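You operate a simulated robot arm through the tools that you are given. There is no shell and no other tool.

Carry out the task below with a simulated two-armed robot. There is one attempt and no reset: what you move stays moved.

Task
Turn the height dial to 170 mm. Take the green block and put it on the shelf of the black table. Pick up the flush can with one hand, pass it to the other hand and put it on the top of the blue table. Take the orange suction cup and leave it on the side shelf of the conveyor. Fetch the lemon bottle from the slat belt before the curve and stand it on the small blank there. Put the yellow nozzle on the top of the wooden table away on the bench top. Turn the lane speed dial to at 10. Do these in any order. Set down upright: flush can, orange suction cup, lemon bottle, yellow nozzle.
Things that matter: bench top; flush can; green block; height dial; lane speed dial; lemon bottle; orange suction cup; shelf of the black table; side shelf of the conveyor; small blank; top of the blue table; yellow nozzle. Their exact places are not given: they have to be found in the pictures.

It is judged by the outcome, as a careful person would: the job done as asked, and still so three seconds after it is handed in. It fails if anything else is knocked over, pushed out of place, dropped, spilled or broken.

Robot
Two 7-joint arms with fingered hands on one trunk, on a base that moves. Base frame: it is fixed to the floor where the robot stands at the start and does not move with it; the origin is under the middle of the robot, x ahead of it, y to its left, z up. Readings come in m, rad, newtons and seconds.
The left shoulder is at the start at [0.088, 0.17, 1.161], the right one opposite. With the tool pointing down near the work surface each hand reaches from about 0.34 to 0.8 m from the robot's upright axis, wherever it stands, measured 20 degrees to its own side. Places, roughly: bench top [0.8, -1.4, 0.8]; flush can [0.25, 7, 1.25]; green block (6x5x4 cm) [1.1, -1.7, 0.9]; height dial [0.8, -1.6, 0.9]; lane speed dial [4.5, 8.4, 1.3]; lemon bottle [0.25, 7.5, 1.25]; orange suction cup (5x5x5 cm) [0.3, 6.9, 1.1]; shelf of the black table [-2.2, 2, 0.3]; side shelf of the conveyor (25x21 cm) [-1.34, 5.32, 1.1]; small blank [0.25, 7.25, 1]; top of the blue table [-2.8, 5.5, 1.1]; yellow nozzle (3x3x6 cm) [2.8, 10.2, 0.5]. Payload 4 kg a hand.
The tool frame of a hand sits at the grasp point between the pads (the TCP): z along the fingers, y along the line on which they close. The tips reach 0.026 m beyond it. The gripper opens to 0.132 m; its body begins 0.073 m behind the TCP. The gripper is a hand of 4 fingers: y runs from the thumb to the fingers, the wrist lies at [0, 0, -0.224] in the tool frame, and closing takes about 1.5 s.
Orientation is that of the tool frame in the base frame, as a unit quaternion [x, y, z, w]. With the fingers straight down and closing along the base's y, the tool's x points along the base's -x, its y along +y and its z along -z.

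Tools
- The arms move only by the tool jog_arm. It takes "left_series", "right_series" or both (then of equal length, played together; a hand with none holds still); each is a list of rows, each a list of 2 entries, a list of its own where there are three numbers: the shift along the tool's x, y, z in m, then the turn, a rotation vector about the tool's x, y, z in rad. In form: [[[tx, ty, tz], [rx, ry, rz]], ...]. A call has 1 to 20 rows; each row is the pose to reach, as a shift and turn from the pose commanded when the call began, along the tool's axes at that moment. "left_hand" and "right_hand" are, for a hand that has rows, the finger opening in m, from 0 to 0.132, set as the call begins (left out, the last holds). Rows are played at 5 a second. More than 0.05 m and 0.15 rad between two rows, or a gripper value outside its range, and nothing of the call is played. A pose out of reach is approached as far as the arm can. The call stops where the force on the tool passes 40 N (or 10 N more than at its start, if that is more) or the arm is blocked; 0.2 s more then pass. The fingers move at their own pace (about 0.108 m/s each) and stop on an object; they squeeze with about 26 N. The grip force told is the motor's: it shows also when the fingers shut on nothing. Time passes only in rows, and 0.2 s behind the last, so rows that repeat a pose let the fingers close. It gives the time, the measured TCP pose, the force on the tool (base axes), the opening and the grip force at its end, in the units of the frame above (readings bear some noise), with the torque about the TCP (base axes, N m) and any sound that the robot's microphone picked up.
- Cameras (640 x 400 px; columns grow to the right, rows downward): "scene" is now at [0.1863, 0.0023, 1.3438]; the picture's right is [0.01, -1.00, 0.00], its down [-0.53, -0.01, -0.85] and it looks along [0.85, 0.01, -0.53] (base axes); focal length 263 px, centre (320, 200). "left" rides on the left gripper at [-0.073, 0.006, -0.094] in its tool frame; the picture's right is [-0.08, -1.00, 0.00], its down [0.78, -0.06, -0.62] and it looks along [0.61, -0.05, 0.79] (tool axes); focal length 230 px, centre (320, 200). "right" rides on the right gripper at [0.073, 0.006, -0.094] in its tool frame; the picture's right is [-0.08, 1.00, 0.00], its down [-0.78, -0.06, -0.62] and it looks along [-0.61, -0.05, 0.79] (tool axes); focal length 230 px, centre (320, 200).
- get_image(camera): a new picture of that camera. No time passes.
- move_column(by): moves the trunk up (or, below 0, down) by that many m; the arms and the scene camera ride with it, the base frame stays. It gives what a move gives, with no picture.
- drive_base(legs): drives the robot by 1 to 6 legs, each [ahead, left, turn to the left] in m, m and rad, along the robot's own axes; the way and the turn of a leg run together, so that a leg with both is an arc; at most 1.5 m and 3.142 rad a leg. The arms and the cameras ride along, it lands a little off, and it stops where it bumps. It gives what a move gives.
- finger_targets(finger1, finger2, finger3, thumb_bend, hand): sets how far each is bent, from 0 (flat) to 100 (curled in); at 30 the hand is open as for a grip, at 70 the pads meet at the TCP. One left out holds its place. A second passes; each finger stops where it meets its share of the squeeze, and holds until it gets a number again. A gripper value or a shape takes the hand back. It gives what a move gives, with no picture; readings hold the bend of each and the force on the fingers (four entries, about 0 where the hand has none), thumb and palm.
- preshape(shape, hand): the hand has 4 fingers and takes this shape, open, in about a second: jaw (thumb against the fingers, like two jaws); tri (thumb and two fingers); tip (a fingertip pinch); poke (one finger out to press); point (the index stretched); flat (the hand flat); cup (the hand cupped); fist (a fist). The gripper value then closes the fingers along that shape, each until it touches; the sizes above hold for jaw. It gives what a move gives, with no picture.
- pan_tilt(pan, tilt): turns the head with the scene camera to pan (to the left, within 1.396 rad either way) and tilt (down, from -0.506 to 1.204), counted from straight ahead of the robot (the tilt from the chest, where the trunk bows). It gives what a move gives.
- pixel_to_xyz(camera, pixels): for up to 12 pixels [column, row] of the newest picture of that camera ("zoom" is the newest enlarged one), the place [x, y, z] in the base frame of the surface seen there, good to about 0.002 m. No time passes.
- zoom(camera, box): a new picture of the part [left, top, right, bottom] of that camera's present view, enlarged. No time passes.
- hand_in(): hands the job in; it is judged then, once.

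Open the grippers and draw the arms clear of the work before you hand the job in, unless the task says otherwise.

The tools are called after ">>>" by a JSON object that holds its "method" and its "body". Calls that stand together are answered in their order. jog_arm: Moves the arms, as the interface text tells. Its arguments: {"type":"object","properties":{"left_series":{"type":"array","items":{"type":"array"}},"left_hand":{"type":"number"},"right_series":{"type":"array","items":{"type":"array"}},"right_hand":{"type":"number"}},"required":[]} The other tools are called the same way: move_column (by) moves the trunk up or down; preshape (shape, hand) gives the hand a shape; finger_targets (finger1, finger2, finger3, thumb_bend, hand) moves the fingers one by one; drive_base (legs) drives the base; pan_tilt (pan, tilt) turns the head that bears the scene camera; get_image (camera) takes a picture; pixel_to_xyz (camera, pixels) gives the place of the surface under pixels of a picture; zoom (camera, box) takes an enlarged picture of a part of a camera's view; hand_in () hands the job in.

At the start:

```text
time_s: 0.0
left_ee_pos: [0.5776, 0.2952, 1.1539]
left_orientation: [0.0, 1.0, 0.0, -0.001]
left_ft_force: [0.2, -0.1, 0.2]
left_torque: [0.01, -0.01, 0.03]
left_grip_width: 0.132
left_grip_force: 0.1
left_shape: jaw
left_bend: [30.0, 30.0, 30.0, 30.0]
left_finger forces: [0.1, 0.1, 0.0, 0.0, 0.0, 0.0]
right_ee_pos: [0.4692, -0.2168, 1.0785]
right_orientation: [-0.001, 1.0, 0.0, 0.0]
right_ft_force: [-0.3, 0.1, 0.5]
right_torque: [-0.01, 0.02, -0.02]
right_grip_width: 0.132
right_grip_force: 0.1
right_shape: jaw
right_bend: [30.0, 30.0, 30.0, 30.0]
right_finger forces: [0.0, 0.0, 0.0, 0.1, 0.0, 0.0]
trunk travel left (down, up): [-0.175, 0.176]
robot x, y, heading: [0.0015, -0.0001, 0.001]
head pan, tilt (commanded): [0.014, 0.553]
```

scene: 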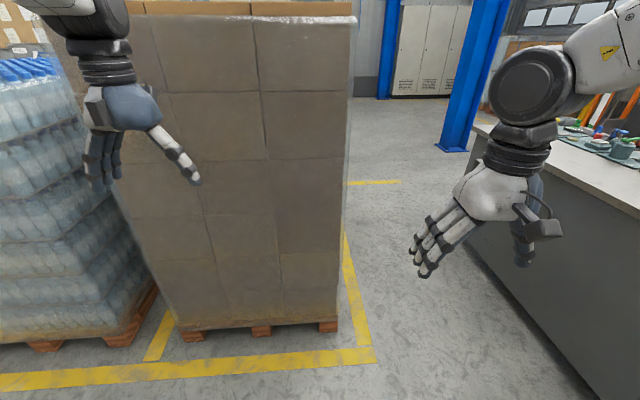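
right: 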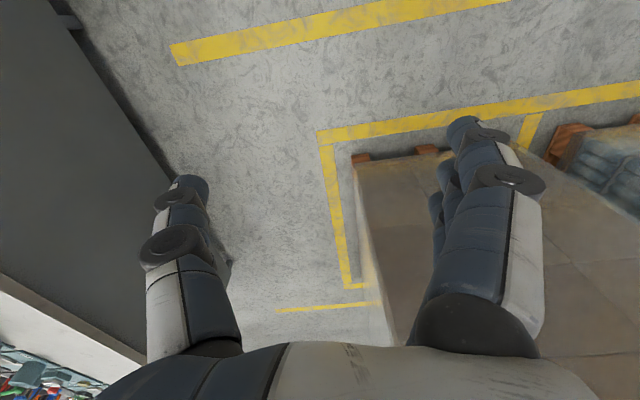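
left: 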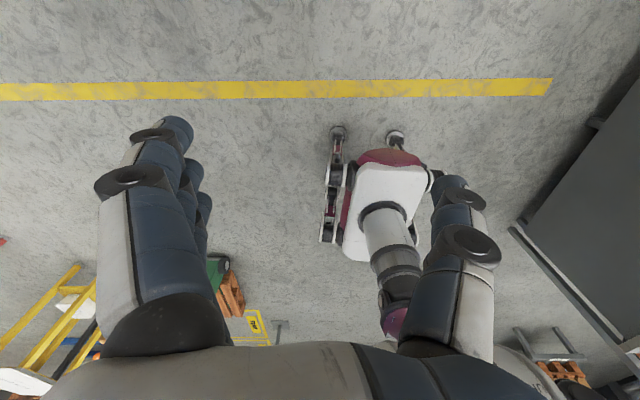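

I start by looking around: the scene picture shows pallets ahead and a bench to the right at columns 470-640. I turn the head right to see the bench.

>>> {"method": "pan_tilt", "body": {"pan": -1.2, "tilt": 0.45}}

>>> {"method": "get_image", "body": {"camera": "scene"}}

```text
time_s: 1.4
left_ee_pos: [0.576, 0.2945, 1.1539]
left_orientation: [-0.001, 1.0, 0.0, 0.001]
left_ft_force: [0.0, 0.0, 0.5]
left_torque: [-0.02, 0.01, -0.03]
left_grip_width: 0.1317
left_grip_force: 0.0
left_shape: jaw
left_bend: [30.0, 30.0, 30.0, 30.0]
left_finger forces: [0.0, 0.1, 0.1, 0.0, 0.0, 0.0]
right_ee_pos: [0.47, -0.216, 1.0798]
right_orientation: [-0.002, 1.0, 0.001, 0.001]
right_ft_force: [-0.1, 0.0, -0.8]
right_torque: [0.01, 0.0, 0.0]
right_grip_width: 0.132
right_grip_force: 0.0
right_shape: jaw
right_bend: [30.0, 30.0, 30.0, 30.0]
right_finger forces: [0.0, 0.0, 0.0, 0.0, 0.0, 0.1]
trunk travel left (down, up): [-0.175, 0.176]
robot x, y, heading: [0.0017, -0.0005, 0.0]
head pan, tilt (commanded): [-1.201, 0.45]
```

```text
taken
```

scene: 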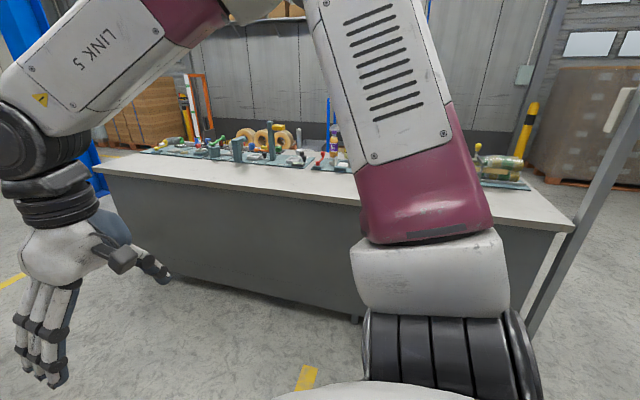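

The bench runs across rows 150-220 in this view, with items on it. I read several places on the bench edge and floor to plan the drive.

>>> {"method": "pixel_to_xyz", "body": {"camera": "scene", "pixels": [[100, 172], [250, 190], [340, 200], [560, 228], [200, 148], [240, 148], [272, 150], [330, 160], [500, 170], [600, 200], [300, 350], [545, 110]]}}

>>> {"method": "zoom", "body": {"camera": "scene", "box": [100, 100, 350, 200]}}

>>> {"method": "zoom", "body": {"camera": "scene", "box": [430, 100, 640, 250]}}

```text
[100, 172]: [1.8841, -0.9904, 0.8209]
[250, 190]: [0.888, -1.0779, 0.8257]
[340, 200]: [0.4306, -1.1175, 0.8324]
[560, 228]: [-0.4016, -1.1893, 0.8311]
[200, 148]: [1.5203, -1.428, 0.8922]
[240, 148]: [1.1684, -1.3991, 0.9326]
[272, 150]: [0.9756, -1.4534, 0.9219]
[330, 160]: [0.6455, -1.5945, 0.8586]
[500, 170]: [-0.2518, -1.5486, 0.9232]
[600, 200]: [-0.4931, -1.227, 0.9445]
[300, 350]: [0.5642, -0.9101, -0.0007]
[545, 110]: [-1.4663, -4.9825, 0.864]
```

```text
2.56 times, centred on (225, 150) of scene
```

zoom: 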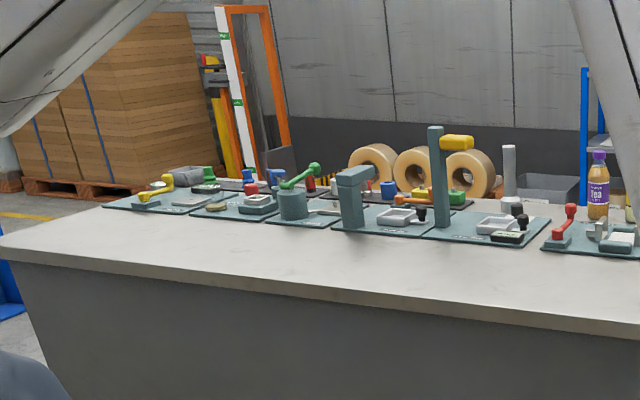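

```text
2.67 times, centred on (535, 175) of scene
```

zoom: 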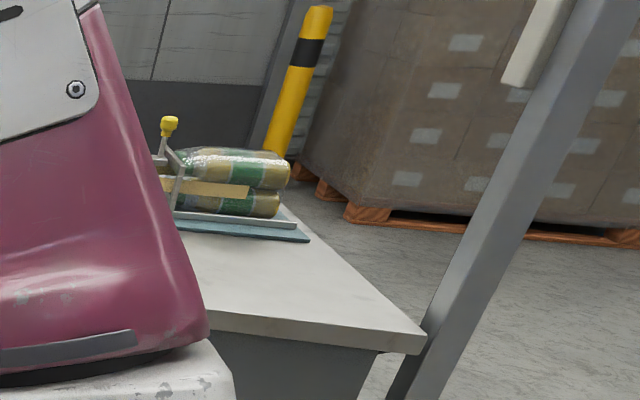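

The bench front edge runs from about (-0.4,-1.19) to (1.88,-0.99), height 0.83, so its normal is heading about -1.484. I turn the robot to face it, staying back from the edge, then look.

>>> {"method": "drive_base", "body": {"legs": [[0, -0.15, 0], [0, 0, -1.484], [0.05, 0.75, 0]]}}

>>> {"method": "pan_tilt", "body": {"pan": 0.0, "tilt": 0.5}}

>>> {"method": "get_image", "body": {"camera": "scene"}}

```text
time_s: 13.6
left_ee_pos: [1.0801, -0.7064, 1.1534]
left_orientation: [0.683, 0.73, 0.0, -0.001]
left_ft_force: [-0.1, 0.0, -0.2]
left_torque: [-0.04, -0.01, 0.01]
left_grip_width: 0.1316
left_grip_force: 0.0
left_shape: jaw
left_bend: [30.0, 30.0, 30.0, 30.0]
left_finger forces: [0.0, 0.0, 0.0, 0.0, 0.1, 0.0]
right_ee_pos: [0.5637, -0.6327, 1.0792]
right_orientation: [0.682, 0.731, 0.0, 0.001]
right_ft_force: [0.9, 0.3, 0.1]
right_torque: [0.02, 0.0, -0.01]
right_grip_width: 0.1317
right_grip_force: 0.1
right_shape: jaw
right_bend: [30.0, 30.0, 30.0, 30.0]
right_finger forces: [0.0, 0.0, 0.0, 0.0, 0.1, 0.1]
trunk travel left (down, up): [-0.175, 0.176]
robot x, y, heading: [0.7468, -0.1515, -1.507]
head pan, tilt (commanded): [-1.201, 0.45]
```

```text
time_s: 15.0
left_ee_pos: [1.0801, -0.7057, 1.1539]
left_orientation: [0.683, 0.73, -0.001, 0.001]
left_ft_force: [-0.6, 0.3, -0.1]
left_torque: [0.0, -0.02, 0.02]
left_grip_width: 0.1316
left_grip_force: 0.0
left_shape: jaw
left_bend: [30.0, 30.0, 30.0, 30.0]
left_finger forces: [0.2, 0.1, 0.0, 0.0, 0.0, 0.0]
right_ee_pos: [0.5628, -0.6334, 1.0791]
right_orientation: [0.682, 0.731, 0.0, 0.001]
right_ft_force: [-0.4, 0.2, -0.4]
right_torque: [-0.01, 0.02, 0.03]
right_grip_width: 0.1319
right_grip_force: 0.1
right_shape: jaw
right_bend: [30.0, 30.0, 30.0, 30.0]
right_finger forces: [0.1, 0.0, 0.0, 0.0, 0.0, 0.0]
trunk travel left (down, up): [-0.175, 0.176]
robot x, y, heading: [0.7478, -0.1529, -1.501]
head pan, tilt (commanded): [0.0, 0.499]
```

```text
taken
```

scene: 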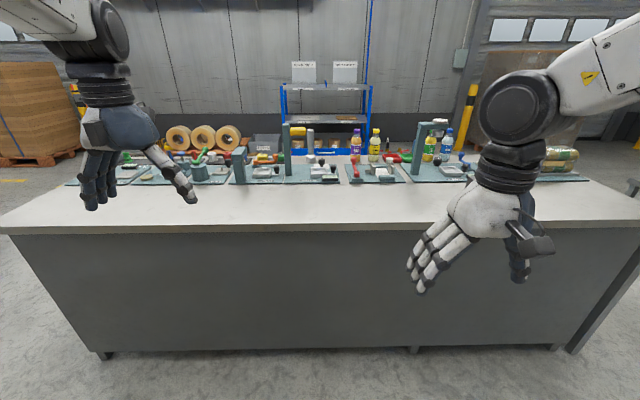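

The bench stands straight ahead with many fixtures along its back. I enlarge the fixtures area to find the height dial and the green block.

>>> {"method": "zoom", "body": {"camera": "scene", "box": [220, 110, 400, 200]}}

>>> {"method": "zoom", "body": {"camera": "scene", "box": [60, 110, 240, 200]}}

>>> {"method": "zoom", "body": {"camera": "scene", "box": [340, 110, 520, 200]}}

```text
3.56 times, centred on (310, 155) of scene
```

zoom: 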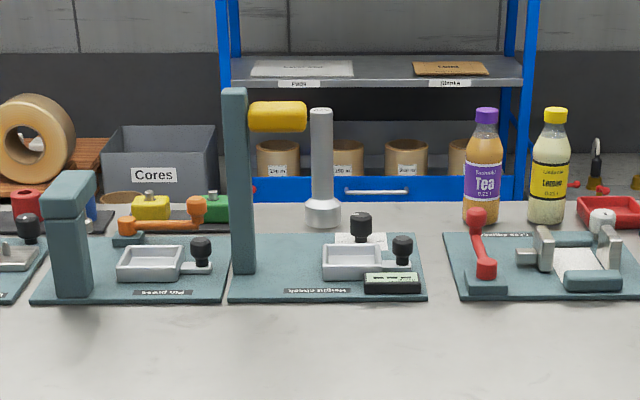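

```text
3.56 times, centred on (150, 155) of scene
```

zoom: 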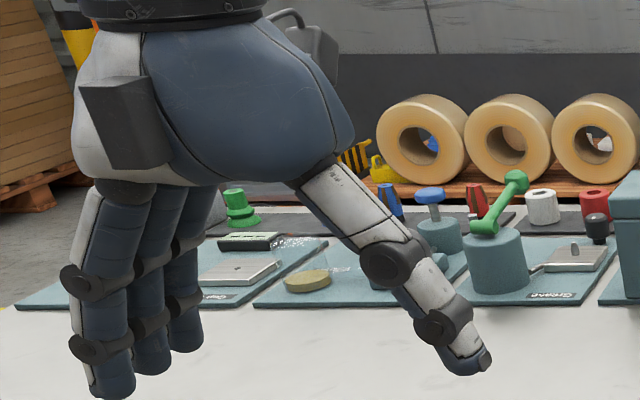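

```text
3.56 times, centred on (430, 155) of scene
```

zoom: 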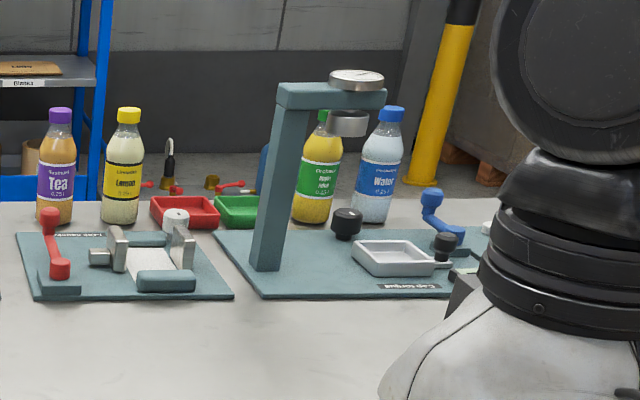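

The "Height check" fixture is at the middle (knobs at zoom (360,225) and (401,248)), and green/yellow blocks stand behind the "Pin press". I read their places.

>>> {"method": "zoom", "body": {"camera": "scene", "box": [220, 110, 400, 200]}}

>>> {"method": "pixel_to_xyz", "body": {"camera": "zoom", "pixels": [[360, 225], [401, 248], [391, 280], [355, 262], [212, 208], [150, 207], [240, 200], [280, 115], [200, 205], [170, 222], [322, 210], [240, 95]]}}

```text
3.56 times, centred on (310, 155) of scene
```

zoom: 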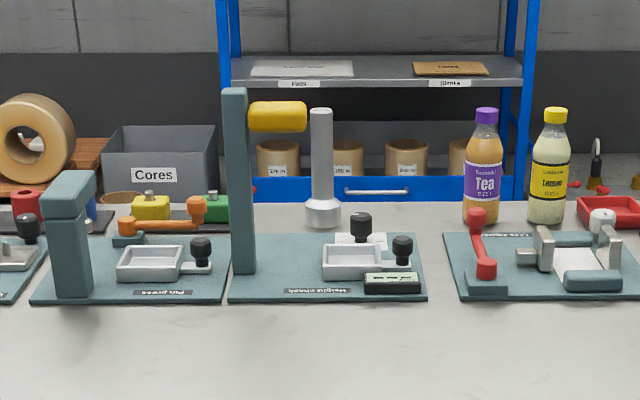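

```text
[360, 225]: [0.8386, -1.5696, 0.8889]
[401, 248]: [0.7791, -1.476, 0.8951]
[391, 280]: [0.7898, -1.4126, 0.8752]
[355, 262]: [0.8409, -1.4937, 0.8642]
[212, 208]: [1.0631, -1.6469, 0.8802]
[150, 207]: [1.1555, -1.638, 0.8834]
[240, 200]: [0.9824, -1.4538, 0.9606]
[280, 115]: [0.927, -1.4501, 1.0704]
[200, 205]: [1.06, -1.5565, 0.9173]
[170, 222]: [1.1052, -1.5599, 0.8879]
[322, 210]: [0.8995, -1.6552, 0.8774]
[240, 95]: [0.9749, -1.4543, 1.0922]
```

The height dial appears to be the black knob at about (0.839,-1.570,0.889) and the green block at (1.06,-1.65,0.88). I look down to see how far the robot's base extends before closing in on the bench.

>>> {"method": "pan_tilt", "body": {"pan": 0.0, "tilt": 1.2}}

>>> {"method": "get_image", "body": {"camera": "scene"}}

>>> {"method": "get_image", "body": {"camera": "right"}}

>>> {"method": "get_image", "body": {"camera": "left"}}

```text
time_s: 16.1
left_ee_pos: [1.0799, -0.7067, 1.1529]
left_orientation: [0.684, 0.73, 0.0, 0.0]
left_ft_force: [0.2, 0.2, 1.4]
left_torque: [-0.01, 0.02, -0.03]
left_grip_width: 0.1321
left_grip_force: 0.1
left_shape: jaw
left_bend: [30.0, 30.0, 30.0, 30.0]
left_finger forces: [0.1, 0.0, 0.0, 0.0, 0.0, 0.0]
right_ee_pos: [0.5631, -0.6336, 1.0791]
right_orientation: [0.681, 0.732, 0.0, 0.002]
right_ft_force: [-0.1, 0.2, 0.0]
right_torque: [0.0, 0.01, 0.0]
right_grip_width: 0.1321
right_grip_force: 0.0
right_shape: jaw
right_bend: [30.0, 30.0, 30.0, 30.0]
right_finger forces: [0.1, 0.0, 0.1, 0.0, 0.1, 0.0]
trunk travel left (down, up): [-0.175, 0.176]
robot x, y, heading: [0.7476, -0.1522, -1.502]
head pan, tilt (commanded): [0.0, 1.201]
```

```text
taken
```

scene: 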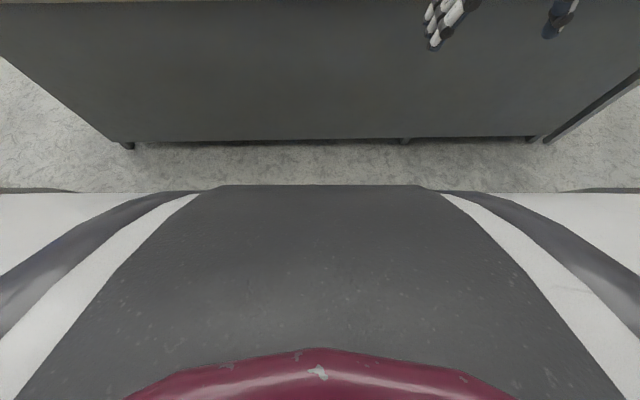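

```text
taken
```

right: 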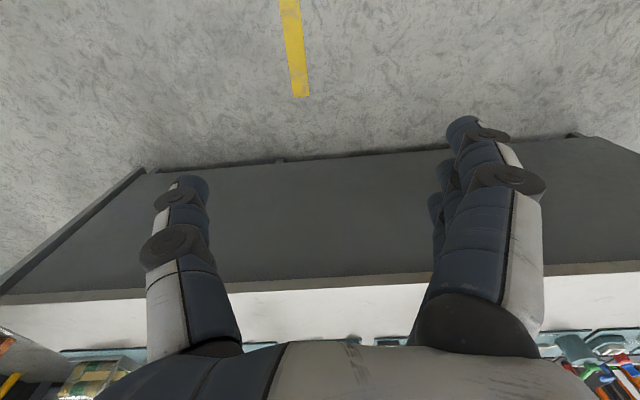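

```text
taken
```

left: 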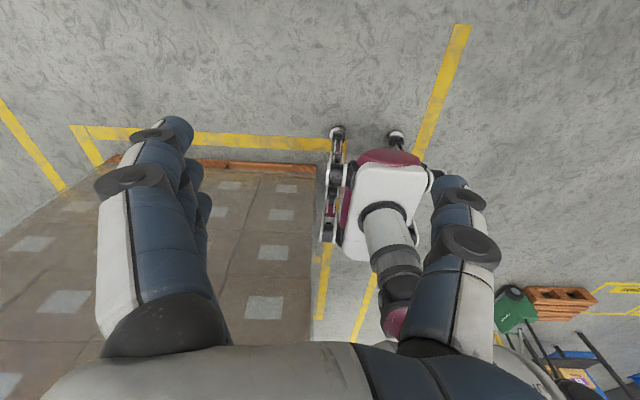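

The left wrist camera sees the robot's own base at columns 320-430. I read its extents to know how near I may drive.

>>> {"method": "pixel_to_xyz", "body": {"camera": "left", "pixels": [[337, 130], [397, 138], [390, 158], [328, 235], [355, 250], [420, 190], [326, 200], [365, 175], [410, 165], [430, 180]]}}

>>> {"method": "pixel_to_xyz", "body": {"camera": "scene", "pixels": [[320, 140], [320, 80], [320, 10], [320, 184], [320, 350]]}}

```text
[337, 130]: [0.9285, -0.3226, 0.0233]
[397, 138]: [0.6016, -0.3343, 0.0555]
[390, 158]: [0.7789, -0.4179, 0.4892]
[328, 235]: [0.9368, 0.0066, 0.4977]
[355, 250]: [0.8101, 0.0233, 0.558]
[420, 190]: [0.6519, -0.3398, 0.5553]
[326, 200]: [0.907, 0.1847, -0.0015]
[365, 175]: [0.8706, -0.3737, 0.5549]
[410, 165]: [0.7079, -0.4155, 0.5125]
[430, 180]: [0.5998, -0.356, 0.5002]
```

```text
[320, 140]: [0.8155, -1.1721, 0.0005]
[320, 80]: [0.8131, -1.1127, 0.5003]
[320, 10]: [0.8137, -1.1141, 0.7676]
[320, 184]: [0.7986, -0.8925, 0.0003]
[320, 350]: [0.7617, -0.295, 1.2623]
```

The base front reaches 0.27 m ahead of the axis and the bench panel is at y≈-1.11, so the axis may go to about y=-0.78. I drive ahead 0.55 m, then look at the fixtures from nearer.

>>> {"method": "drive_base", "body": {"legs": [[0.5, 0, 0.018]]}}

>>> {"method": "pan_tilt", "body": {"pan": 0.0, "tilt": 0.6}}

>>> {"method": "get_image", "body": {"camera": "scene"}}

>>> {"method": "zoom", "body": {"camera": "scene", "box": [200, 120, 380, 240]}}

```text
time_s: 19.1
left_ee_pos: [1.1265, -1.209, 1.1537]
left_orientation: [0.677, 0.736, 0.0, 0.0]
left_ft_force: [0.2, 0.0, -0.5]
left_torque: [0.01, -0.01, 0.01]
left_grip_width: 0.1318
left_grip_force: 0.0
left_shape: jaw
left_bend: [30.0, 30.0, 30.0, 30.0]
left_finger forces: [0.1, 0.0, 0.1, 0.1, 0.0, 0.0]
right_ee_pos: [0.6104, -1.1444, 1.08]
right_orientation: [0.677, 0.736, -0.001, 0.002]
right_ft_force: [-0.9, -0.2, -0.3]
right_torque: [0.02, -0.01, 0.03]
right_grip_width: 0.132
right_grip_force: 0.0
right_shape: jaw
right_bend: [30.0, 30.0, 30.0, 30.0]
right_finger forces: [0.1, 0.0, 0.1, 0.0, 0.0, 0.0]
trunk travel left (down, up): [-0.175, 0.176]
robot x, y, heading: [0.7864, -0.6603, -1.488]
head pan, tilt (commanded): [0.0, 1.201]
```

```text
time_s: 20.1
left_ee_pos: [1.1261, -1.2083, 1.1539]
left_orientation: [0.677, 0.736, 0.0, 0.0]
left_ft_force: [-0.6, 0.4, 0.7]
left_torque: [-0.01, -0.01, 0.01]
left_grip_width: 0.1319
left_grip_force: 0.0
left_shape: jaw
left_bend: [30.0, 30.0, 30.0, 30.0]
left_finger forces: [0.0, 0.1, 0.1, 0.0, 0.0, 0.1]
right_ee_pos: [0.61, -1.1442, 1.0796]
right_orientation: [0.676, 0.737, 0.0, 0.0]
right_ft_force: [1.2, -0.5, -0.3]
right_torque: [-0.04, 0.0, -0.02]
right_grip_width: 0.1318
right_grip_force: 0.0
right_shape: jaw
right_bend: [30.0, 30.0, 30.0, 30.0]
right_finger forces: [0.0, 0.0, 0.0, 0.0, 0.1, 0.1]
trunk travel left (down, up): [-0.175, 0.176]
robot x, y, heading: [0.7852, -0.658, -1.485]
head pan, tilt (commanded): [0.0, 0.6]
```

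```text
taken
```

scene: 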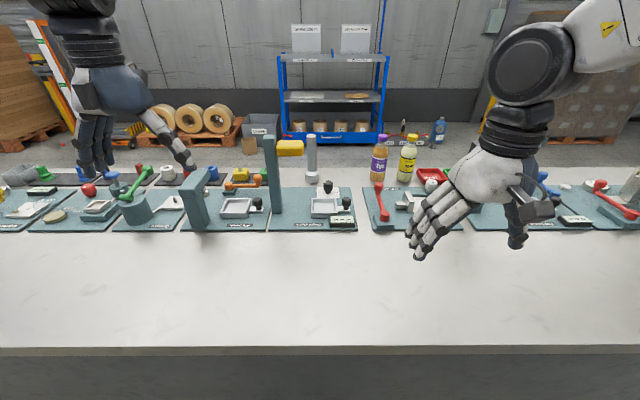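

```text
3.33 times, centred on (290, 180) of scene
```

zoom: 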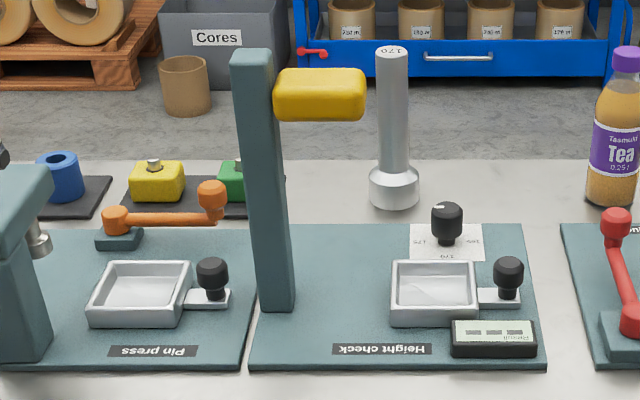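

The dial at zoom (446,220) stands on a white scale card; the labels are upside down from here, so the operator side is the far side. I enlarge the dial closely.

>>> {"method": "zoom", "body": {"camera": "scene", "box": [305, 172, 365, 232]}}

>>> {"method": "zoom", "body": {"camera": "scene", "box": [220, 155, 280, 215]}}

>>> {"method": "pixel_to_xyz", "body": {"camera": "scene", "pixels": [[328, 185], [311, 180], [300, 187], [280, 180], [210, 172], [240, 172], [400, 182], [560, 190], [20, 180], [190, 140], [600, 175], [280, 160]]}}

```text
6.67 times, centred on (335, 202) of scene
```

zoom: 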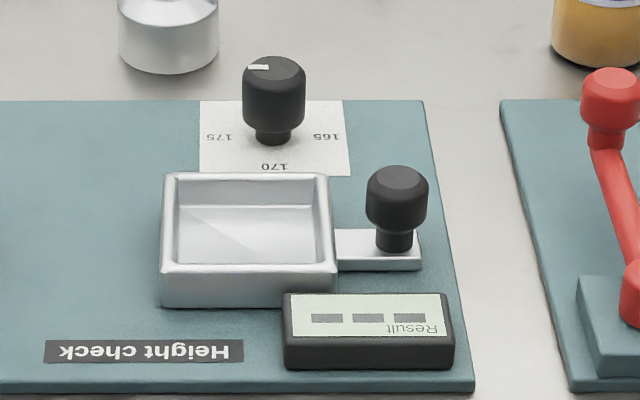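

```text
6.67 times, centred on (250, 185) of scene
```

zoom: 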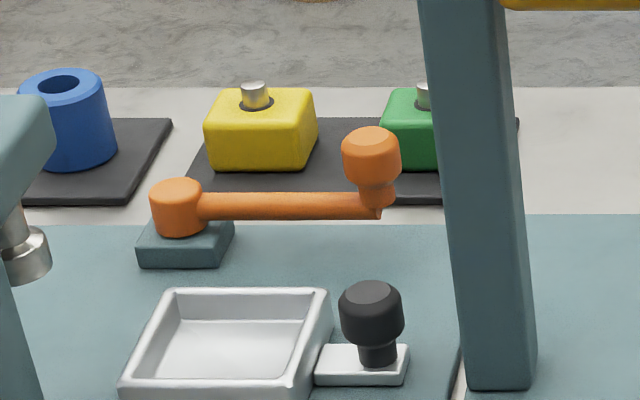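

```text
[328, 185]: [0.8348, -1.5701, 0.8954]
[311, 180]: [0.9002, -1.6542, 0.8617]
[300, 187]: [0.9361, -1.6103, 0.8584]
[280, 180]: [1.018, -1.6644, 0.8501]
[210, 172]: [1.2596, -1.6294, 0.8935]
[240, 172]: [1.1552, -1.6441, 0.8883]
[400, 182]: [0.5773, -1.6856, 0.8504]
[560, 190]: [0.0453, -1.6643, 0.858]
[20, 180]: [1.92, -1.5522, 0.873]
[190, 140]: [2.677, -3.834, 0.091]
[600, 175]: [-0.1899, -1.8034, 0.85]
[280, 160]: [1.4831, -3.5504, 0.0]
```

The scale reads 165 (toward -x), 170 (toward me, +y), 175 (toward +x), and the white pointer line on the knob now points about to 175. The far side of the bench would be nearer to dial and block; I look left and right for a way round.

>>> {"method": "pan_tilt", "body": {"pan": 1.2, "tilt": 0.5}}

>>> {"method": "get_image", "body": {"camera": "scene"}}

>>> {"method": "pixel_to_xyz", "body": {"camera": "scene", "pixels": [[200, 380], [100, 200], [300, 150], [450, 150], [400, 250], [500, 200], [550, 120], [50, 300], [320, 60], [250, 250], [150, 250], [350, 200]]}}

>>> {"method": "pan_tilt", "body": {"pan": -1.2, "tilt": 0.5}}

>>> {"method": "get_image", "body": {"camera": "scene"}}

>>> {"method": "pixel_to_xyz", "body": {"camera": "scene", "pixels": [[200, 380], [100, 200], [300, 150], [450, 150], [400, 250], [500, 200], [550, 120], [50, 300], [320, 60], [250, 250], [150, 250], [350, 200]]}}

```text
time_s: 21.5
left_ee_pos: [1.1262, -1.2083, 1.1538]
left_orientation: [0.677, 0.736, 0.001, 0.0]
left_ft_force: [-0.2, 0.7, -1.2]
left_torque: [-0.03, -0.01, 0.01]
left_grip_width: 0.1322
left_grip_force: 0.1
left_shape: jaw
left_bend: [30.0, 30.0, 30.0, 30.0]
left_finger forces: [0.0, 0.0, 0.0, 0.0, 0.1, 0.0]
right_ee_pos: [0.608, -1.1447, 1.0784]
right_orientation: [0.677, 0.736, 0.0, 0.001]
right_ft_force: [-1.0, -0.1, -0.1]
right_torque: [0.0, 0.02, -0.01]
right_grip_width: 0.1321
right_grip_force: 0.0
right_shape: jaw
right_bend: [30.0, 30.0, 30.0, 30.0]
right_finger forces: [0.1, 0.1, 0.0, 0.0, 0.0, 0.1]
trunk travel left (down, up): [-0.175, 0.176]
robot x, y, heading: [0.7893, -0.6573, -1.487]
head pan, tilt (commanded): [1.201, 0.499]
```

```text
taken
```

scene: 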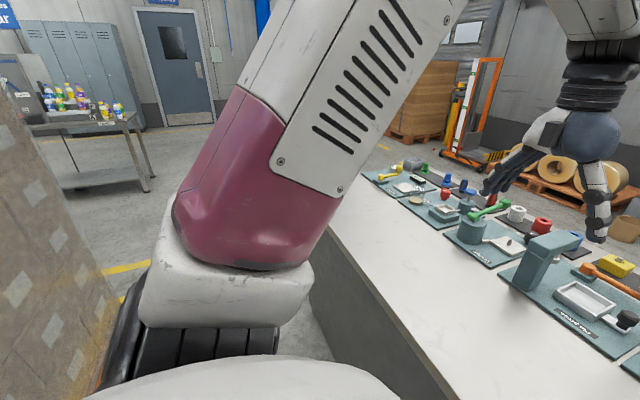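

```text
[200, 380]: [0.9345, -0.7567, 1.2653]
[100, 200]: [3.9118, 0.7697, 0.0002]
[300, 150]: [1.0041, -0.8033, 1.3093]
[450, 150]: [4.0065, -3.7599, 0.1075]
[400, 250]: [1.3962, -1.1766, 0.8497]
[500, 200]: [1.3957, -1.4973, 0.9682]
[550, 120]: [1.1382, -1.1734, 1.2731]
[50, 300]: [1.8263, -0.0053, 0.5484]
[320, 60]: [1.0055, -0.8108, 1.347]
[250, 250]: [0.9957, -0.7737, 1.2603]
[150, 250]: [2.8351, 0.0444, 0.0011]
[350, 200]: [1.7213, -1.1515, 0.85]
```

```text
time_s: 23.7
left_ee_pos: [1.1252, -1.2091, 1.1542]
left_orientation: [0.677, 0.736, -0.001, 0.0]
left_ft_force: [0.1, 0.2, -1.0]
left_torque: [0.02, 0.01, 0.01]
left_grip_width: 0.1317
left_grip_force: 0.1
left_shape: jaw
left_bend: [30.0, 30.0, 30.0, 30.0]
left_finger forces: [0.1, 0.1, 0.1, 0.1, 0.1, 0.0]
right_ee_pos: [0.6084, -1.1445, 1.081]
right_orientation: [0.676, 0.737, 0.0, 0.001]
right_ft_force: [0.0, 0.6, 0.0]
right_torque: [0.02, -0.02, -0.01]
right_grip_width: 0.1318
right_grip_force: 0.1
right_shape: jaw
right_bend: [30.0, 30.0, 30.0, 30.0]
right_finger forces: [0.0, 0.0, 0.1, 0.0, 0.0, 0.0]
trunk travel left (down, up): [-0.175, 0.176]
robot x, y, heading: [0.7876, -0.6608, -1.492]
head pan, tilt (commanded): [-1.201, 0.499]
```

```text
taken
```

scene: 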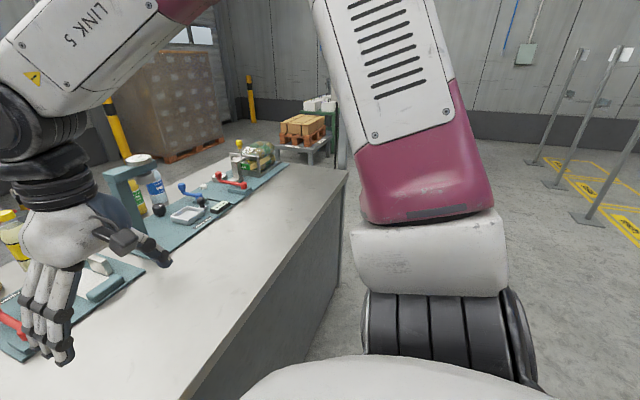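

```text
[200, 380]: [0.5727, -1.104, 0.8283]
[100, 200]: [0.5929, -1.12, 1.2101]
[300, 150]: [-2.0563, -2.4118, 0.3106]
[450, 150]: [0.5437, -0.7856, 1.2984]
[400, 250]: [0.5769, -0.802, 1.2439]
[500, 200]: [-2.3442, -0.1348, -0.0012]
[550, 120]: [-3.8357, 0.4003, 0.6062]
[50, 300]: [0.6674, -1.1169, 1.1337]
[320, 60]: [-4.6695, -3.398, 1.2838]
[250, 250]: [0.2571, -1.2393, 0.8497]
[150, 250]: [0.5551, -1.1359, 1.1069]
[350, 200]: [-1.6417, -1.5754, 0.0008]
```

The right end of the bench is at x≈-0.45 with a thin post by its corner, and beyond it is open floor toward the far side. I back off and move right to x≈-1.1, then look ahead.

>>> {"method": "drive_base", "body": {"legs": [[-0.45, 0, 0], [0, -1.0, 0], [0, -0.95, 0]]}}

>>> {"method": "pan_tilt", "body": {"pan": 0.0, "tilt": 0.55}}

>>> {"method": "get_image", "body": {"camera": "scene"}}

>>> {"method": "pixel_to_xyz", "body": {"camera": "scene", "pixels": [[320, 100], [320, 300], [100, 250], [200, 200], [450, 200], [250, 120], [400, 120], [150, 150], [300, 200], [350, 150], [500, 250], [60, 200]]}}

```text
time_s: 43.4
left_ee_pos: [-0.8538, -0.9228, 1.1536]
left_orientation: [0.674, 0.738, 0.0, 0.0]
left_ft_force: [-0.1, -0.1, 0.7]
left_torque: [-0.01, 0.0, 0.02]
left_grip_width: 0.1316
left_grip_force: 0.0
left_shape: jaw
left_bend: [30.0, 30.0, 30.0, 30.0]
left_finger forces: [0.1, 0.0, 0.0, 0.0, 0.0, 0.0]
right_ee_pos: [-1.3723, -0.8624, 1.0785]
right_orientation: [0.673, 0.74, 0.0, 0.001]
right_ft_force: [-0.7, -0.1, 0.2]
right_torque: [0.04, 0.0, -0.01]
right_grip_width: 0.1319
right_grip_force: 0.1
right_shape: jaw
right_bend: [30.0, 30.0, 30.0, 30.0]
right_finger forces: [0.0, 0.0, 0.1, 0.1, 0.1, 0.0]
trunk travel left (down, up): [-0.175, 0.176]
robot x, y, heading: [-1.2011, -0.3746, -1.481]
head pan, tilt (commanded): [-1.201, 0.499]
```

```text
time_s: 44.8
left_ee_pos: [-0.8533, -0.9232, 1.1539]
left_orientation: [0.674, 0.738, 0.0, 0.0]
left_ft_force: [-0.6, -0.4, 0.0]
left_torque: [0.01, 0.0, -0.01]
left_grip_width: 0.1317
left_grip_force: 0.0
left_shape: jaw
left_bend: [30.0, 30.0, 30.0, 30.0]
left_finger forces: [0.0, 0.0, 0.1, 0.0, 0.0, 0.0]
right_ee_pos: [-1.3723, -0.8635, 1.0786]
right_orientation: [0.673, 0.739, 0.0, 0.0]
right_ft_force: [0.0, -0.3, -0.1]
right_torque: [0.02, 0.01, 0.02]
right_grip_width: 0.132
right_grip_force: 0.1
right_shape: jaw
right_bend: [30.0, 30.0, 30.0, 30.0]
right_finger forces: [0.0, 0.0, 0.0, 0.0, 0.0, 0.0]
trunk travel left (down, up): [-0.175, 0.176]
robot x, y, heading: [-1.1975, -0.3718, -1.484]
head pan, tilt (commanded): [0.0, 0.55]
```

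```text
taken
```

scene: 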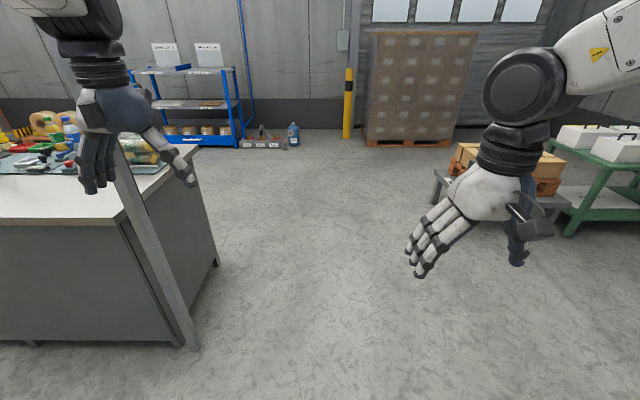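

```text
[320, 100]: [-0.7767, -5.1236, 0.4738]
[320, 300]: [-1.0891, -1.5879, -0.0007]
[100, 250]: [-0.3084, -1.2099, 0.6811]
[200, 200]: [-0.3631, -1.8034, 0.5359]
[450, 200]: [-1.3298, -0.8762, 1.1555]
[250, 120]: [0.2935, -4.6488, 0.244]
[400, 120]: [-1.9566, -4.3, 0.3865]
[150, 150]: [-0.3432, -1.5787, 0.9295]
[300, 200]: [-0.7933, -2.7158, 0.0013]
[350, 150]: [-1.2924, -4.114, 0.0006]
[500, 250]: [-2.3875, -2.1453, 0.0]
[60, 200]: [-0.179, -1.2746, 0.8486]
```

Floor is open ahead (floor points at (-0.79,-2.72) and (-1.29,-4.11)). I drive ahead 2.5 m, sideways left behind the bench, then turn to face it from its far side.

>>> {"method": "drive_base", "body": {"legs": [[1.3, 0, 0], [1.2, 0, 0], [0, 1.0, 0], [0, 0.9, 0], [0, 0, 3.141]]}}

>>> {"method": "get_image", "body": {"camera": "scene"}}

```text
time_s: 80.8
left_ee_pos: [0.6184, -2.1339, 1.1529]
left_orientation: [0.721, -0.693, 0.0, 0.0]
left_ft_force: [0.4, 0.5, 0.0]
left_torque: [0.02, 0.0, 0.02]
left_grip_width: 0.1316
left_grip_force: 0.1
left_shape: jaw
left_bend: [30.0, 30.0, 30.0, 30.0]
left_finger forces: [0.1, 0.0, 0.1, 0.1, 0.0, 0.0]
right_ee_pos: [1.1331, -2.2205, 1.079]
right_orientation: [0.723, -0.691, -0.001, 0.0]
right_ft_force: [1.3, 0.2, -0.1]
right_torque: [0.0, 0.01, -0.02]
right_grip_width: 0.1321
right_grip_force: 0.0
right_shape: jaw
right_bend: [30.0, 30.0, 30.0, 30.0]
right_finger forces: [0.0, 0.0, 0.1, 0.0, 0.0, 0.0]
trunk travel left (down, up): [-0.175, 0.176]
robot x, y, heading: [0.934, -2.7, 1.613]
head pan, tilt (commanded): [0.0, 0.55]
```

```text
taken
```

scene: 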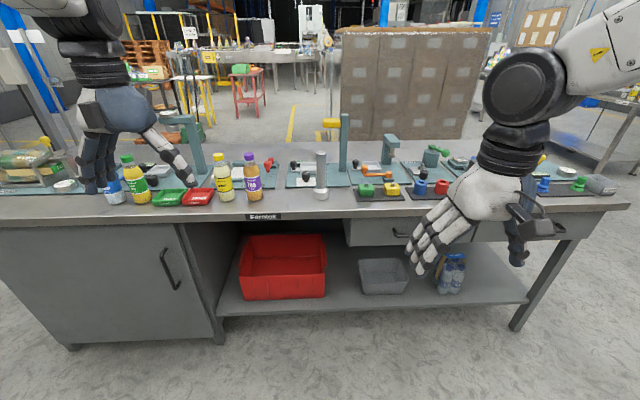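

Now I see the operator side of the bench with the Height check at columns 290-350 and green block at about (365,188). I enlarge the area and read places.

>>> {"method": "zoom", "body": {"camera": "scene", "box": [270, 120, 450, 220]}}

>>> {"method": "pixel_to_xyz", "body": {"camera": "zoom", "pixels": [[100, 170], [180, 215], [340, 240], [330, 225], [430, 245], [180, 260], [100, 275], [70, 200], [260, 90], [500, 310], [350, 345], [100, 345]]}}

```text
3.56 times, centred on (360, 170) of scene
```

zoom: 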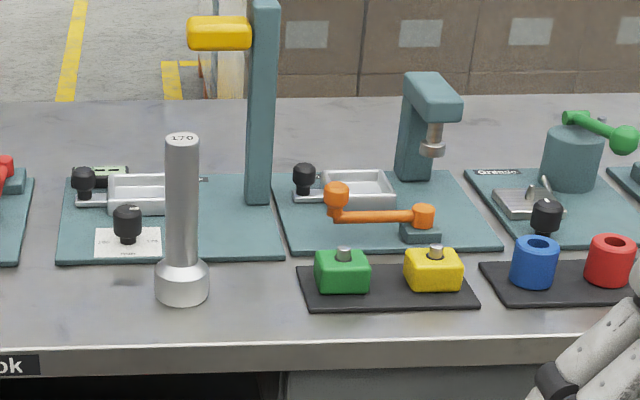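

```text
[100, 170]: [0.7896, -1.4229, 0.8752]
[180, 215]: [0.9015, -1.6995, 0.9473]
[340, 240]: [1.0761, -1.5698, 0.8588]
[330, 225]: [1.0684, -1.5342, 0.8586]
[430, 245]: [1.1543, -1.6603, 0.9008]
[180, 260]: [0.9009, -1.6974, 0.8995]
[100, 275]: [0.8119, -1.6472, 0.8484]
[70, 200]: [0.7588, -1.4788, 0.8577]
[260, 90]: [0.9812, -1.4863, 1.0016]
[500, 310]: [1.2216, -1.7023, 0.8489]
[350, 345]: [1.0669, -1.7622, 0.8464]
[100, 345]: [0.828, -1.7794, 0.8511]
```

Dial at about (0.836,-1.57), the grey 170 gauge at (0.90,-1.68), green block at about (1.07,-1.66). I raise both hands 0.10 m so they clear the bottles and gauge, then drive toward the bench.

>>> {"method": "jog_arm", "body": {"left_series": [[[0, 0, -0.05], [0, 0, 0]], [[0, 0, -0.1], [0, 0, 0]]], "right_series": [[[0, 0, -0.05], [0, 0, 0]], [[0, 0, -0.1], [0, 0, 0]]]}}

>>> {"method": "drive_base", "body": {"legs": [[0.3, 0.0, 0.044]]}}

>>> {"method": "get_image", "body": {"camera": "scene"}}

```text
time_s: 81.4
left_ee_pos: [0.6172, -2.1341, 1.254]
left_orientation: [0.721, -0.692, 0.0, 0.0]
left_ft_force: [-1.3, 0.0, -0.3]
left_torque: [0.0, -0.03, 0.02]
left_grip_width: 0.1319
left_grip_force: 0.0
left_shape: jaw
left_bend: [30.0, 30.0, 30.0, 30.0]
left_finger forces: [0.1, 0.0, 0.0, 0.1, 0.0, 0.0]
right_ee_pos: [1.1328, -2.2212, 1.1797]
right_orientation: [0.722, -0.692, -0.002, -0.001]
right_ft_force: [0.4, -0.2, 0.4]
right_torque: [0.01, -0.04, 0.02]
right_grip_width: 0.1321
right_grip_force: 0.1
right_shape: jaw
right_bend: [30.0, 30.0, 30.0, 30.0]
right_finger forces: [0.1, 0.0, 0.0, 0.0, 0.0, 0.1]
trunk travel left (down, up): [-0.175, 0.176]
robot x, y, heading: [0.9358, -2.6973, 1.609]
head pan, tilt (commanded): [0.0, 0.55]
```

```text
time_s: 83.5
left_ee_pos: [0.5709, -1.8516, 1.2531]
left_orientation: [0.738, -0.675, 0.0, 0.0]
left_ft_force: [-0.8, 0.0, -0.1]
left_torque: [0.02, -0.02, 0.02]
left_grip_width: 0.1322
left_grip_force: 0.0
left_shape: jaw
left_bend: [30.0, 30.0, 30.0, 30.0]
left_finger forces: [0.0, 0.0, 0.1, 0.1, 0.0, 0.0]
right_ee_pos: [1.0898, -1.9113, 1.1806]
right_orientation: [0.739, -0.674, -0.002, 0.0]
right_ft_force: [-0.2, 0.0, -0.1]
right_torque: [0.02, -0.01, 0.02]
right_grip_width: 0.1319
right_grip_force: 0.0
right_shape: jaw
right_bend: [30.0, 30.0, 30.0, 30.0]
right_finger forces: [0.1, 0.1, 0.0, 0.0, 0.0, 0.1]
trunk travel left (down, up): [-0.175, 0.176]
robot x, y, heading: [0.9139, -2.3996, 1.659]
head pan, tilt (commanded): [0.0, 0.55]
```

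```text
taken
```

scene: 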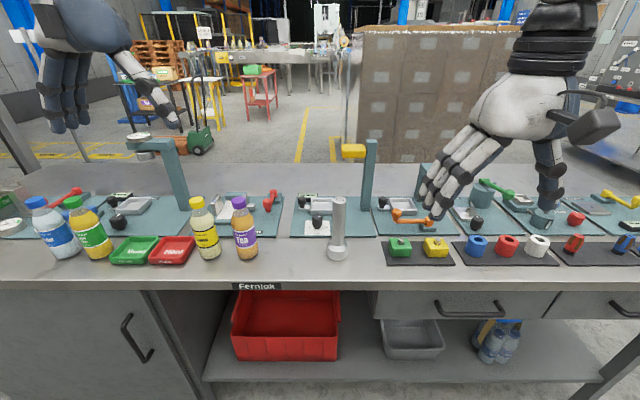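

The pose is good with heading matching the bench. I go ahead 0.22 m and 0.08 m right so that dial and block lie within both hands' comfortable reach.

>>> {"method": "drive_base", "body": {"legs": [[0.22, -0.08, 0]]}}

>>> {"method": "pan_tilt", "body": {"pan": 0.0, "tilt": 0.75}}

>>> {"method": "get_image", "body": {"camera": "scene"}}

>>> {"method": "zoom", "body": {"camera": "scene", "box": [260, 120, 420, 220]}}

```text
time_s: 85.2
left_ee_pos: [0.6311, -1.6215, 1.2534]
left_orientation: [0.738, -0.675, 0.001, 0.0]
left_ft_force: [-0.4, 0.5, -0.5]
left_torque: [-0.01, 0.01, 0.02]
left_grip_width: 0.1319
left_grip_force: 0.0
left_shape: jaw
left_bend: [30.0, 30.0, 30.0, 30.0]
left_finger forces: [0.1, 0.0, 0.1, 0.0, 0.1, 0.0]
right_ee_pos: [1.1493, -1.6823, 1.1801]
right_orientation: [0.738, -0.674, -0.001, 0.0]
right_ft_force: [0.3, 0.1, -0.8]
right_torque: [-0.01, -0.02, 0.01]
right_grip_width: 0.1318
right_grip_force: 0.1
right_shape: jaw
right_bend: [30.0, 30.0, 30.0, 30.0]
right_finger forces: [0.0, 0.0, 0.0, 0.0, 0.0, 0.0]
trunk travel left (down, up): [-0.175, 0.176]
robot x, y, heading: [0.9752, -2.1705, 1.656]
head pan, tilt (commanded): [0.0, 0.55]
```

```text
time_s: 86.0
left_ee_pos: [0.63, -1.6231, 1.2543]
left_orientation: [0.738, -0.675, 0.0, 0.0]
left_ft_force: [0.2, -0.2, -0.5]
left_torque: [-0.02, 0.0, 0.0]
left_grip_width: 0.132
left_grip_force: 0.0
left_shape: jaw
left_bend: [30.0, 30.0, 30.0, 30.0]
left_finger forces: [0.0, 0.1, 0.0, 0.0, 0.0, 0.0]
right_ee_pos: [1.1486, -1.6836, 1.1794]
right_orientation: [0.739, -0.674, -0.001, 0.0]
right_ft_force: [-0.1, -0.1, -0.6]
right_torque: [-0.01, -0.01, -0.01]
right_grip_width: 0.132
right_grip_force: 0.1
right_shape: jaw
right_bend: [30.0, 30.0, 30.0, 30.0]
right_finger forces: [0.1, 0.0, 0.0, 0.0, 0.0, 0.0]
trunk travel left (down, up): [-0.175, 0.176]
robot x, y, heading: [0.9755, -2.1679, 1.662]
head pan, tilt (commanded): [0.0, 0.75]
```

```text
taken
```

scene: 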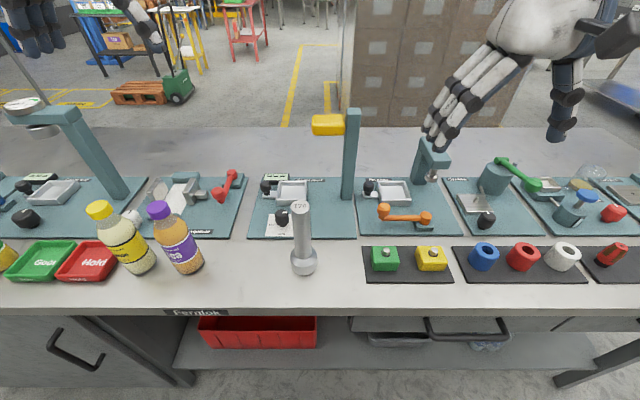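

```text
4.00 times, centred on (340, 170) of scene
```

zoom: 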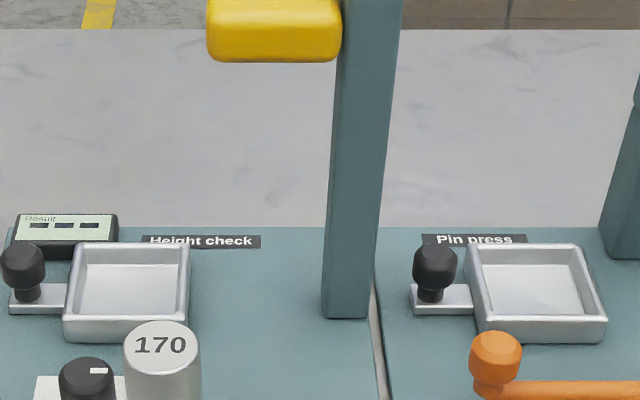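

The pointer on the knob points right (+x) from here. I enlarge the dial and the green block areas.

>>> {"method": "zoom", "body": {"camera": "scene", "box": [250, 190, 320, 250]}}

>>> {"method": "pixel_to_xyz", "body": {"camera": "zoom", "pixels": [[300, 200], [290, 230], [235, 330], [300, 370], [480, 130], [450, 250], [180, 170], [150, 320]]}}

>>> {"method": "zoom", "body": {"camera": "scene", "box": [350, 220, 470, 300]}}

>>> {"method": "pixel_to_xyz", "body": {"camera": "zoom", "pixels": [[183, 175], [120, 170], [255, 170], [190, 150], [150, 250], [250, 250], [430, 175], [130, 140], [235, 140], [190, 215]]}}

```text
6.67 times, centred on (285, 220) of scene
```

zoom: 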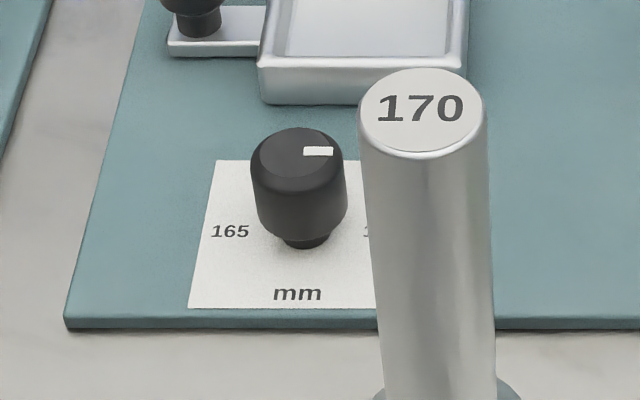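

```text
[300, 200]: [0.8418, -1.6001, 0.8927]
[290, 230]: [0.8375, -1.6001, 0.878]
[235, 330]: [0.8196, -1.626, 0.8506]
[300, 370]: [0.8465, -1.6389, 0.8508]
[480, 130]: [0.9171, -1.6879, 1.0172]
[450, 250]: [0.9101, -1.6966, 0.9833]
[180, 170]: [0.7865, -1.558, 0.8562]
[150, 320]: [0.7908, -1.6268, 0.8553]
```

```text
5.00 times, centred on (410, 260) of scene
```

zoom: 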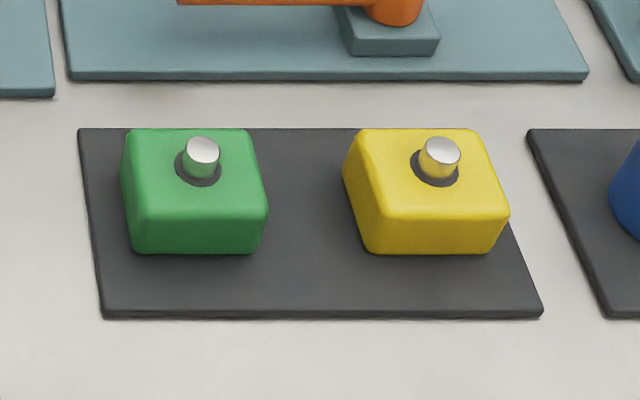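

```text
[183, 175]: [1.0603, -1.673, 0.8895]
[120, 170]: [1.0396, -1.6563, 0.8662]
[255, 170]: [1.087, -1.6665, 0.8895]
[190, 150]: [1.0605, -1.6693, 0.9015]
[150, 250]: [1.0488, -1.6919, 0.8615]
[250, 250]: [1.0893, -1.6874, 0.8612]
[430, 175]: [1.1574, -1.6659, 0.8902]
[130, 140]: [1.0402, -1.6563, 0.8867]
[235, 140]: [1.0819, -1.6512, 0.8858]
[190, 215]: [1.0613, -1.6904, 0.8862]
```

Knob centre is about (0.838,-1.585), gauge standing at (0.9005,-1.676). I bring the left hand, narrowed to 0.08 m, above the knob at height with a 20° pre-turn, then verify by picture before descending.

>>> {"method": "jog_arm", "body": {"left_series": [[[-0.004, -0.042, 0], [0, 0, 0.07]], [[-0.008, -0.084, 0], [0, 0, 0.14]], [[-0.012, -0.126, 0], [0, 0, 0.21]], [[-0.016, -0.168, 0], [0, 0, 0.28]], [[-0.0193, -0.2106, 0], [0, 0, 0.349]], [[-0.0193, -0.2106, 0.05], [0, 0, 0.349]], [[-0.0193, -0.2106, 0.1], [0, 0, 0.349]], [[-0.0193, -0.2106, 0.14], [0, 0, 0.349]], [[-0.0193, -0.2106, 0.14], [0, 0, 0.349]]], "left_hand": 0.08}}

>>> {"method": "get_image", "body": {"camera": "scene"}}

>>> {"method": "get_image", "body": {"camera": "left"}}

```text
time_s: 88.0
left_ee_pos: [0.834, -1.5805, 1.1181]
left_orientation: [-0.614, 0.79, -0.002, 0.008]
left_ft_force: [0.0, -0.1, 1.0]
left_torque: [0.02, 0.02, 0.0]
left_grip_width: 0.0802
left_grip_force: 0.1
left_shape: jaw
left_bend: [71.0, 71.0, 71.0, 69.0]
left_finger forces: [0.1, 0.0, 0.1, 0.0, 0.0, 0.0]
right_ee_pos: [1.1486, -1.6834, 1.1816]
right_orientation: [0.738, -0.674, -0.002, -0.001]
right_ft_force: [-0.1, 0.1, 0.4]
right_torque: [-0.02, 0.01, -0.02]
right_grip_width: 0.1321
right_grip_force: 0.1
right_shape: jaw
right_bend: [30.0, 30.0, 30.0, 30.0]
right_finger forces: [0.0, 0.1, 0.0, 0.0, 0.0, 0.0]
trunk travel left (down, up): [-0.175, 0.176]
robot x, y, heading: [0.9741, -2.1665, 1.662]
head pan, tilt (commanded): [0.0, 0.75]
```

```text
taken
```

scene: 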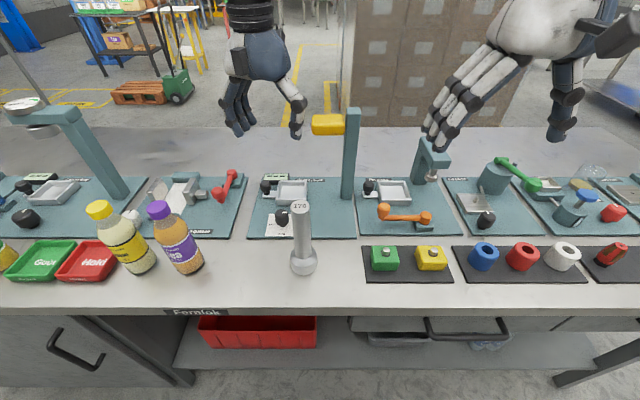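

```text
taken
```

left: 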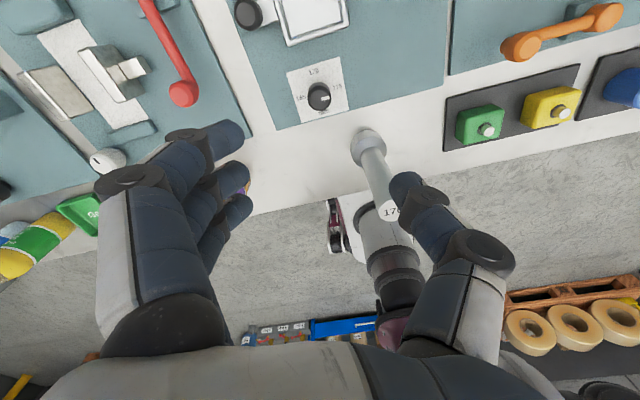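

The left wrist camera shows the dial at (320,97) with the card upright, pointer toward 175. I query exact places of the knob and gauge from this nearer camera.

>>> {"method": "zoom", "body": {"camera": "left", "box": [270, 50, 370, 130]}}

>>> {"method": "pixel_to_xyz", "body": {"camera": "zoom", "pixels": [[318, 300], [290, 300], [350, 300], [318, 260], [318, 335], [265, 300], [375, 300], [320, 120], [220, 290], [430, 270], [318, 375]]}}

```text
5.00 times, centred on (320, 90) of left
```

zoom: 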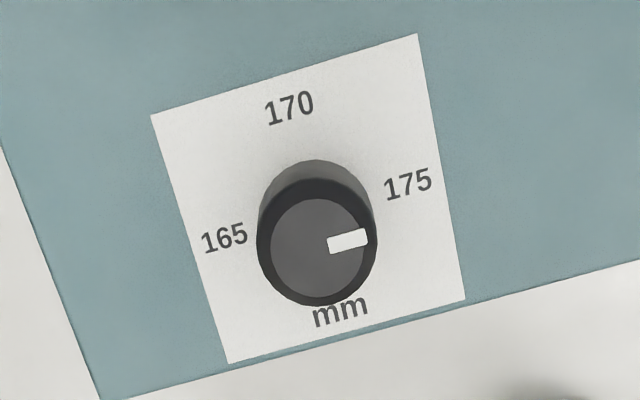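

```text
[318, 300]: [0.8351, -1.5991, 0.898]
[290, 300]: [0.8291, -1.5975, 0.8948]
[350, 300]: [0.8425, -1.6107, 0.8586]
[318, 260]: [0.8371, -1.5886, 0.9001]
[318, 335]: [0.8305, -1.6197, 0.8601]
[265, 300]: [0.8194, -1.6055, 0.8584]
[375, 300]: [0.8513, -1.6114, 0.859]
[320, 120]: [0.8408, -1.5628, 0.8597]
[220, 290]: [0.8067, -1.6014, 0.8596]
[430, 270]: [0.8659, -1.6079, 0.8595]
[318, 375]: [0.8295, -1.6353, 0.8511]
```

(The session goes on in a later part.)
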